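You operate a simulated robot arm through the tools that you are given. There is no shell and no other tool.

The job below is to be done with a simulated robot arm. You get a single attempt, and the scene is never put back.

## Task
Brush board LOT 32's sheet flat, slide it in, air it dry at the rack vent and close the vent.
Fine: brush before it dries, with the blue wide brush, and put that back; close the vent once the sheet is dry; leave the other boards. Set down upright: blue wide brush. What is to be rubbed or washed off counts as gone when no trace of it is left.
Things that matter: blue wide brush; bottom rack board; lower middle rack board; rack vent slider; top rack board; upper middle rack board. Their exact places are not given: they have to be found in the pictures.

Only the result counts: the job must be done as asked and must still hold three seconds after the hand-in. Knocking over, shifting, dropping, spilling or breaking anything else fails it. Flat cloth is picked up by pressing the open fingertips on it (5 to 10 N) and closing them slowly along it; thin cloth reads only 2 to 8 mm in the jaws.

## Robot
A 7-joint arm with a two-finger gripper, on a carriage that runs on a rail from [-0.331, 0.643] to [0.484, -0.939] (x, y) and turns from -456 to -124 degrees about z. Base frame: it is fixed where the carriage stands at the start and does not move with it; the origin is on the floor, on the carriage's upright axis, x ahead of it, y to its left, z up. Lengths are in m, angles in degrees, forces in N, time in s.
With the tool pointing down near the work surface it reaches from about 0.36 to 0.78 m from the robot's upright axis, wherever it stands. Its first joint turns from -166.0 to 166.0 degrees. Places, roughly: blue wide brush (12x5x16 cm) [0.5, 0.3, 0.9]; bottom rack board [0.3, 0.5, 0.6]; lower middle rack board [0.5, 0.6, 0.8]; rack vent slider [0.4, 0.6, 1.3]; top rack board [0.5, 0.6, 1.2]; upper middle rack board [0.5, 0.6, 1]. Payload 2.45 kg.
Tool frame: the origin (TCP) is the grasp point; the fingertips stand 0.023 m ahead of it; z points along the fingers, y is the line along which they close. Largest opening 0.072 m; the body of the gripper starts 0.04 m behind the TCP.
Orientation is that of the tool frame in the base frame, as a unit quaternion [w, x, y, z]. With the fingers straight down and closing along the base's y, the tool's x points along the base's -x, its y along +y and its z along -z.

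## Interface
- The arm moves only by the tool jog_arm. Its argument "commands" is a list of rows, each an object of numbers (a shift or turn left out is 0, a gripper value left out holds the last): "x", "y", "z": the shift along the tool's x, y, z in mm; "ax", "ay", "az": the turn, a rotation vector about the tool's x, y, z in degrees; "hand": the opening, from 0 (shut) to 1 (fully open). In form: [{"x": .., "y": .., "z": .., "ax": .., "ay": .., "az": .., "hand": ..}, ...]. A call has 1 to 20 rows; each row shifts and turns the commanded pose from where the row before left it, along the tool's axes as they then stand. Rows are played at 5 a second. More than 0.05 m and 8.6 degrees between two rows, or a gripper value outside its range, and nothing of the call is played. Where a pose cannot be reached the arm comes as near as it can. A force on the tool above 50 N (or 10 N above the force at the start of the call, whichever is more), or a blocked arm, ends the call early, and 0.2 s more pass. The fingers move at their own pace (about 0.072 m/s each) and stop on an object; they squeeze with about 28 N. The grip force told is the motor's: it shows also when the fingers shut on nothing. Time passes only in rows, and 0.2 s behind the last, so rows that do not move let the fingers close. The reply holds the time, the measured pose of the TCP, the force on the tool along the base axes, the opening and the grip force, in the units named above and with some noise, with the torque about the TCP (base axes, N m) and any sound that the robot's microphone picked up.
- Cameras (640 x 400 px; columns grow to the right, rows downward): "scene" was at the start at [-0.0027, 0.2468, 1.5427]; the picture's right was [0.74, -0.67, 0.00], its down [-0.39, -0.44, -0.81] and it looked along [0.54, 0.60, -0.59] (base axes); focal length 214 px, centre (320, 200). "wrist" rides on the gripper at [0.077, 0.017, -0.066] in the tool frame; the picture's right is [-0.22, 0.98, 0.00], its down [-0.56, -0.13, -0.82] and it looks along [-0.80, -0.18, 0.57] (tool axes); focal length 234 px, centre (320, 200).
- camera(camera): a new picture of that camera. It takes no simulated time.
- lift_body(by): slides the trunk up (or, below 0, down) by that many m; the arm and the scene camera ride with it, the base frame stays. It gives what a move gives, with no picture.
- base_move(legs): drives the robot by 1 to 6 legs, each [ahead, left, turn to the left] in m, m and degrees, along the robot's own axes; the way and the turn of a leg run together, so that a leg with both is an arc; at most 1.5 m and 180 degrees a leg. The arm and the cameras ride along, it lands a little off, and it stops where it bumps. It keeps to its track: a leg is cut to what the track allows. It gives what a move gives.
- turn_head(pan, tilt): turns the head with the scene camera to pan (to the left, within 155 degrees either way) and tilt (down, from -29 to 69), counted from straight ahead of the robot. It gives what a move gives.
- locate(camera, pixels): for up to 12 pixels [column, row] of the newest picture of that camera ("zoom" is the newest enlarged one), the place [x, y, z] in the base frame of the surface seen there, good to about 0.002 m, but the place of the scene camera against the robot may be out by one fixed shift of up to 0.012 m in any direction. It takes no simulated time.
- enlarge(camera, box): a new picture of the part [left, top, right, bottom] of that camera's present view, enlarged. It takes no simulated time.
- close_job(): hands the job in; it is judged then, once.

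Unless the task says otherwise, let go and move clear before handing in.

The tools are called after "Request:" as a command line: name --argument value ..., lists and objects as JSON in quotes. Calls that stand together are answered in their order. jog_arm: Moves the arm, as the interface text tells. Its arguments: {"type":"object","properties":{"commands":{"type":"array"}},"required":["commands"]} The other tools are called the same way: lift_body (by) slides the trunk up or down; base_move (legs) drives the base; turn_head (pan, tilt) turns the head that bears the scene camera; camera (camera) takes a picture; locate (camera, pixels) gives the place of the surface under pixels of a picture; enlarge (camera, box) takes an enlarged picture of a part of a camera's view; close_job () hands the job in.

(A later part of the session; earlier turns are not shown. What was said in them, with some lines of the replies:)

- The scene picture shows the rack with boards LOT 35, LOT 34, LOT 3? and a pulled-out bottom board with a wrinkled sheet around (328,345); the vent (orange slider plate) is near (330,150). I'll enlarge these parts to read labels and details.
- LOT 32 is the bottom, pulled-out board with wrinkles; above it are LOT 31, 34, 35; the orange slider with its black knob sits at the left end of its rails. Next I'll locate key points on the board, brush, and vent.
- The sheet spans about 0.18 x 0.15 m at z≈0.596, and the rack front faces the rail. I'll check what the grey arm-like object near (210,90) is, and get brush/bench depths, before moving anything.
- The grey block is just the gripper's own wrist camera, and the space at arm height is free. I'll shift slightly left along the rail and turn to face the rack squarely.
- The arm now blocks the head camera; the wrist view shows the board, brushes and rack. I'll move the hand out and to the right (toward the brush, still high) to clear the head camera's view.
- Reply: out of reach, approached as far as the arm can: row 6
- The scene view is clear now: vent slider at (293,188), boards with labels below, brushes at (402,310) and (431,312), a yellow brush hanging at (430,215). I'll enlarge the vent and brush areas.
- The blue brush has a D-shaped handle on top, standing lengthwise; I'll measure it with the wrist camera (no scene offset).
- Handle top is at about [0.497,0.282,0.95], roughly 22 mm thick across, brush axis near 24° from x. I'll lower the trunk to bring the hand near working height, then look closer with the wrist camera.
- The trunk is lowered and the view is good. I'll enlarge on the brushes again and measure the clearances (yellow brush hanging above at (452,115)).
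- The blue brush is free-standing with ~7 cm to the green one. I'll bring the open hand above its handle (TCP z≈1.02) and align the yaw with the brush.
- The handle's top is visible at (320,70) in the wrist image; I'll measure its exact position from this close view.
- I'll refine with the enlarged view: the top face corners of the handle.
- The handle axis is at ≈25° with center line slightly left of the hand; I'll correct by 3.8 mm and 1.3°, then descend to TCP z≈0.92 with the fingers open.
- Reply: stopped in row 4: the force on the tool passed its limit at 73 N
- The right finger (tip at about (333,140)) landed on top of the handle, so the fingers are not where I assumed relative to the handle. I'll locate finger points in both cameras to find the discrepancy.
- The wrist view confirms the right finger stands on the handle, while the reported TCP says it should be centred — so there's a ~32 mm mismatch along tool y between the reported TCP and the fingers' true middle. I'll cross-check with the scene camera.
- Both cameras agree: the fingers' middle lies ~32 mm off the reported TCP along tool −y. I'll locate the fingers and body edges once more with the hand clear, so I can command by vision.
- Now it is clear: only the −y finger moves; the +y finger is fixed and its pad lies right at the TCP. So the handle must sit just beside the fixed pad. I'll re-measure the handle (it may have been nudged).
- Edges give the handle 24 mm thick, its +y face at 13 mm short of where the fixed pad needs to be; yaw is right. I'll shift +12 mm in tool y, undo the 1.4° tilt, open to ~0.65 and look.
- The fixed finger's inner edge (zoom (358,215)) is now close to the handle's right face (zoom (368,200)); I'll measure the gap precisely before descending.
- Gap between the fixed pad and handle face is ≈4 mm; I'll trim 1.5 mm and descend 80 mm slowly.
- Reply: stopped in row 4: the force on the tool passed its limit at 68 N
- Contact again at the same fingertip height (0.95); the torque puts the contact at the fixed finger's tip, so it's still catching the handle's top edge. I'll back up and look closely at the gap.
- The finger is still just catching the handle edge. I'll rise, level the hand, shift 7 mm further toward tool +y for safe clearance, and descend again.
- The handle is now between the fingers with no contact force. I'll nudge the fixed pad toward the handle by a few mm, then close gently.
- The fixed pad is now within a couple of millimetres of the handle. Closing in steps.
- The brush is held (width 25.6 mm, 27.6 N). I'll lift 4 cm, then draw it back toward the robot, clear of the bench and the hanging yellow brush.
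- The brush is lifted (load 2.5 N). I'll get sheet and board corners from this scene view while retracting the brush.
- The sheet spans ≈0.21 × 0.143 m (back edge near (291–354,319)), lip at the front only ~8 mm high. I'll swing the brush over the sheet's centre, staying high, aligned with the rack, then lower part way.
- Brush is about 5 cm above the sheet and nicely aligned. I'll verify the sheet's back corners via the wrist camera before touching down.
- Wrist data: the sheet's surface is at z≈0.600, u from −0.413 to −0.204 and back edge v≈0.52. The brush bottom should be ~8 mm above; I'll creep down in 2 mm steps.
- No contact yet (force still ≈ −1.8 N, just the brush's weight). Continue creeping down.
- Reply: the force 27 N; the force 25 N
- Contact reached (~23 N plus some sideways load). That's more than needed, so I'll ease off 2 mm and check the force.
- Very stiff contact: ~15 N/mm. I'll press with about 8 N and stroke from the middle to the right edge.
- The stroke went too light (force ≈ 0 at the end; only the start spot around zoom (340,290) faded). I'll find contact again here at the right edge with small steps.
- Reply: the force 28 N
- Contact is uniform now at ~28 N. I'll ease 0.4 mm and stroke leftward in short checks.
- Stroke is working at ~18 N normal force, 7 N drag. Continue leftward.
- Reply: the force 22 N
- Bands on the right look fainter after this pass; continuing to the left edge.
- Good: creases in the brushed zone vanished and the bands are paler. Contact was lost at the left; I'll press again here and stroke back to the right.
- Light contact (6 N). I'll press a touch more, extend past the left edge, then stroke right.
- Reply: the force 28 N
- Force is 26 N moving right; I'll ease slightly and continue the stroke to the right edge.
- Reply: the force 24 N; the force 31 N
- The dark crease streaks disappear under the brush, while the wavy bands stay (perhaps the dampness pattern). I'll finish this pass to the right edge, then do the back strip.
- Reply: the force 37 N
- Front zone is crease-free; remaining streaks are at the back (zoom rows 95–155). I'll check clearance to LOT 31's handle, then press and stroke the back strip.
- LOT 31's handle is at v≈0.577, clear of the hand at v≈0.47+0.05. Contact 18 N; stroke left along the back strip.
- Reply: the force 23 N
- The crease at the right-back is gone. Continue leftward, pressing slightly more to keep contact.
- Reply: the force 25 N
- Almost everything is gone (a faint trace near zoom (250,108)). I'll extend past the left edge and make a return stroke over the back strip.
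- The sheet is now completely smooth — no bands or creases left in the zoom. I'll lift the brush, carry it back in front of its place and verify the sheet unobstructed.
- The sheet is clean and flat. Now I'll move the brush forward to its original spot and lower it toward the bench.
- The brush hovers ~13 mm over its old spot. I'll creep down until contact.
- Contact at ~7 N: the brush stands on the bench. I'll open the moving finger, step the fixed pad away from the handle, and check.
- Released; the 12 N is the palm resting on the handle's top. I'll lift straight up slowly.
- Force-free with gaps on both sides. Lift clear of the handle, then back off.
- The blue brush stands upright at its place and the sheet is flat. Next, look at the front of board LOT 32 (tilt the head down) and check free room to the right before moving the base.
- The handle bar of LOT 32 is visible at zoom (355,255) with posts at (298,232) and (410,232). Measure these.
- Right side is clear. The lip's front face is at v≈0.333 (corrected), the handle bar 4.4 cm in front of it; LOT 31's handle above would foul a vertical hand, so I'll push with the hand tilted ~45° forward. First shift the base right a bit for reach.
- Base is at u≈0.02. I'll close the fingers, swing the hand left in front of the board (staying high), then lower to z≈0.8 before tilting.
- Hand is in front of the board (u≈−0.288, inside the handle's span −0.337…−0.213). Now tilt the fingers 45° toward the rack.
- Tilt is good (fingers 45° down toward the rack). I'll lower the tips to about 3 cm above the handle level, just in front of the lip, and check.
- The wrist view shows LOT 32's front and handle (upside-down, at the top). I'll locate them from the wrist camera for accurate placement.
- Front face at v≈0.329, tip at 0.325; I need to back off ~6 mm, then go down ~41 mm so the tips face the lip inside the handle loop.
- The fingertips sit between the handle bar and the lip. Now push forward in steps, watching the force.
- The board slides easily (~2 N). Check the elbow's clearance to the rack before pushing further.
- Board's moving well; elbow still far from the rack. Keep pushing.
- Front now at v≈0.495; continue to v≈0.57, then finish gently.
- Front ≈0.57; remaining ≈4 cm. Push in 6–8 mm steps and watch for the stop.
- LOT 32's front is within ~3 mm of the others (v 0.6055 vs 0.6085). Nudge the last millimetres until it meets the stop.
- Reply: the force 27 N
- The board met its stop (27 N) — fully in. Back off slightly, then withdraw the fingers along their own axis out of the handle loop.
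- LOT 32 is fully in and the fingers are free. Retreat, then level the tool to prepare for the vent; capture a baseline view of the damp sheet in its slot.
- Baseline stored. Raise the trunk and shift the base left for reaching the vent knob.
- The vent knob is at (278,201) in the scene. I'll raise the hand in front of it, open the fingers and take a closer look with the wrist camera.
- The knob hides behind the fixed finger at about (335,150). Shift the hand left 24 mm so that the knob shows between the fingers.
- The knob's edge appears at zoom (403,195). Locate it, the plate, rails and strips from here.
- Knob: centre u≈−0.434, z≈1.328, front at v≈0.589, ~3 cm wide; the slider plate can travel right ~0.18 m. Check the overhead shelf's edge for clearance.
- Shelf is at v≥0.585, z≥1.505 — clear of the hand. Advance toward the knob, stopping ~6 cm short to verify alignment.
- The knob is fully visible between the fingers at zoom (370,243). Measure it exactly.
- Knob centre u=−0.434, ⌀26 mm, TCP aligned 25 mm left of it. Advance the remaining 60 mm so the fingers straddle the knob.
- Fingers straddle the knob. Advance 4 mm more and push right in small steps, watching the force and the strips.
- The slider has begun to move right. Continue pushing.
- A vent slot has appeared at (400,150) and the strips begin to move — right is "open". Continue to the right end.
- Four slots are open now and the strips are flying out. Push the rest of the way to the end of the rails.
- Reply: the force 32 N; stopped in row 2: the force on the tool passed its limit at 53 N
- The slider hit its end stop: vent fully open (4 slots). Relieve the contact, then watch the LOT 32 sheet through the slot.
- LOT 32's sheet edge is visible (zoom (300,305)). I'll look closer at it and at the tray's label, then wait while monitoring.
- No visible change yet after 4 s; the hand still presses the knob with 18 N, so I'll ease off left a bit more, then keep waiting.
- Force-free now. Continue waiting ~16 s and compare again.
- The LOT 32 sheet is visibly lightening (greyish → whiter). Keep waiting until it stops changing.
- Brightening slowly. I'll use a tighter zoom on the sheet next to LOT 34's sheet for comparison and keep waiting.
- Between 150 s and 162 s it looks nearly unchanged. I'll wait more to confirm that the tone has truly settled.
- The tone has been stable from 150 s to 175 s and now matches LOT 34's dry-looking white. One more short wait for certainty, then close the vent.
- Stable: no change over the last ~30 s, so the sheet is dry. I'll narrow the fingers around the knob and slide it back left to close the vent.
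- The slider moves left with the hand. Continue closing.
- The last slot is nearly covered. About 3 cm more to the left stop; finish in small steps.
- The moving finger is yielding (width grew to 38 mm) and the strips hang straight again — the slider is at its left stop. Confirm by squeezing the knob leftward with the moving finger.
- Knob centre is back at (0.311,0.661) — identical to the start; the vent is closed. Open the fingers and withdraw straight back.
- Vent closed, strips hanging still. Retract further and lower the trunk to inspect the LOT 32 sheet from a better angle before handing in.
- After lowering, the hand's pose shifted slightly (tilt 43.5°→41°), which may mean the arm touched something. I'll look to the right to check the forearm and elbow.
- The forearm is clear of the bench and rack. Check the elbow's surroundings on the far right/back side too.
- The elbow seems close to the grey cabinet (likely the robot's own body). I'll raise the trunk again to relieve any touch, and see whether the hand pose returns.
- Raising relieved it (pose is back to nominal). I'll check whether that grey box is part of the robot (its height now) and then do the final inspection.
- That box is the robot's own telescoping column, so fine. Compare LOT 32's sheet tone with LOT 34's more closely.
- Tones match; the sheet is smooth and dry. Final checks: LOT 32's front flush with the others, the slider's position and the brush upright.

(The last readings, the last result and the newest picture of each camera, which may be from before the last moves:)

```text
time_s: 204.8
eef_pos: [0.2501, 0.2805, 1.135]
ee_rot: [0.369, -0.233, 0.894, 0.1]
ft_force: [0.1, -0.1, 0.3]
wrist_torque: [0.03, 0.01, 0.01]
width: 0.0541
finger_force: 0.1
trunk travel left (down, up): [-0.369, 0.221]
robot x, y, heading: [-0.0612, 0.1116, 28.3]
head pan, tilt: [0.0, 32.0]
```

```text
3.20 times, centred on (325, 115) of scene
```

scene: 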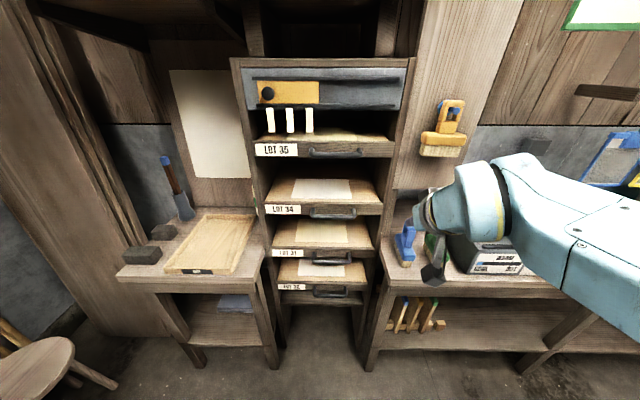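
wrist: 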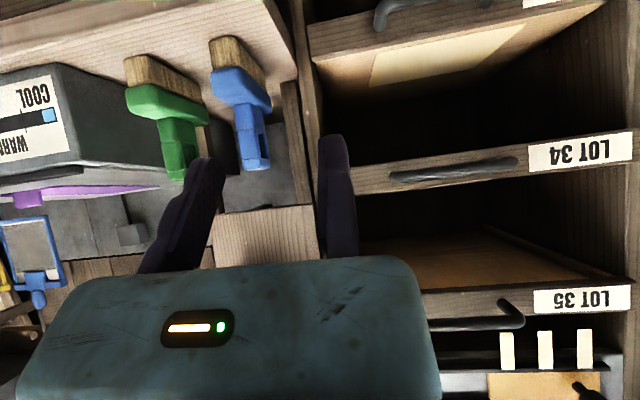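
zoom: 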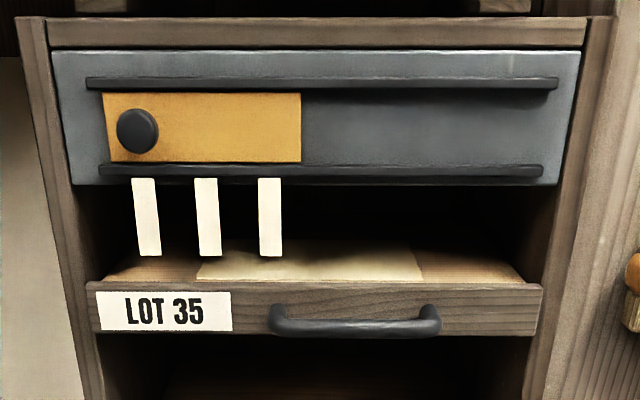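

Everything checks out: LOT 32's front is flush with the others (v≈0.6075), the sheet is smooth and dry, the slider is at its closed stop with strips hanging still, and the blue brush stands upright in its place. The hand is empty and clear, so I hand the job in.

Request:
close_job

```text
The job is handed in.
```

The job is handed in: LOT 32's sheet was brushed flat and slid in, and the vent was opened to dry it, then closed. I have no verdict back on whether it passed.

- **Brushing:** I brushed the sheet with the blue wide brush while it was still damp. The last close-up showed no creases or wavy bands left.
- **Brush:** It is back on the bench close to where it stood, and upright. While I was lining up to pick it up, a finger came down on the top of its handle twice, at about 70 N. It stayed standing both times.
- **Board:** LOT 32 is pushed in to its stop, and its front is level with the other boards. I did not touch LOT 31, 34 or 35.
- **Drying:** I left the vent fully open for about 70 seconds. I judged dryness by colour alone, since nothing reads moisture directly. The sheet went from greyish to white in about the first 35 seconds and did not change after that.
- **Vent:** The slider is back at its left stop, in its starting position, and the paper strips hang still.

At the end, the arm's elbow touched the robot's own column when I lowered the trunk for a last look. I raised it again, and nothing else was touched.
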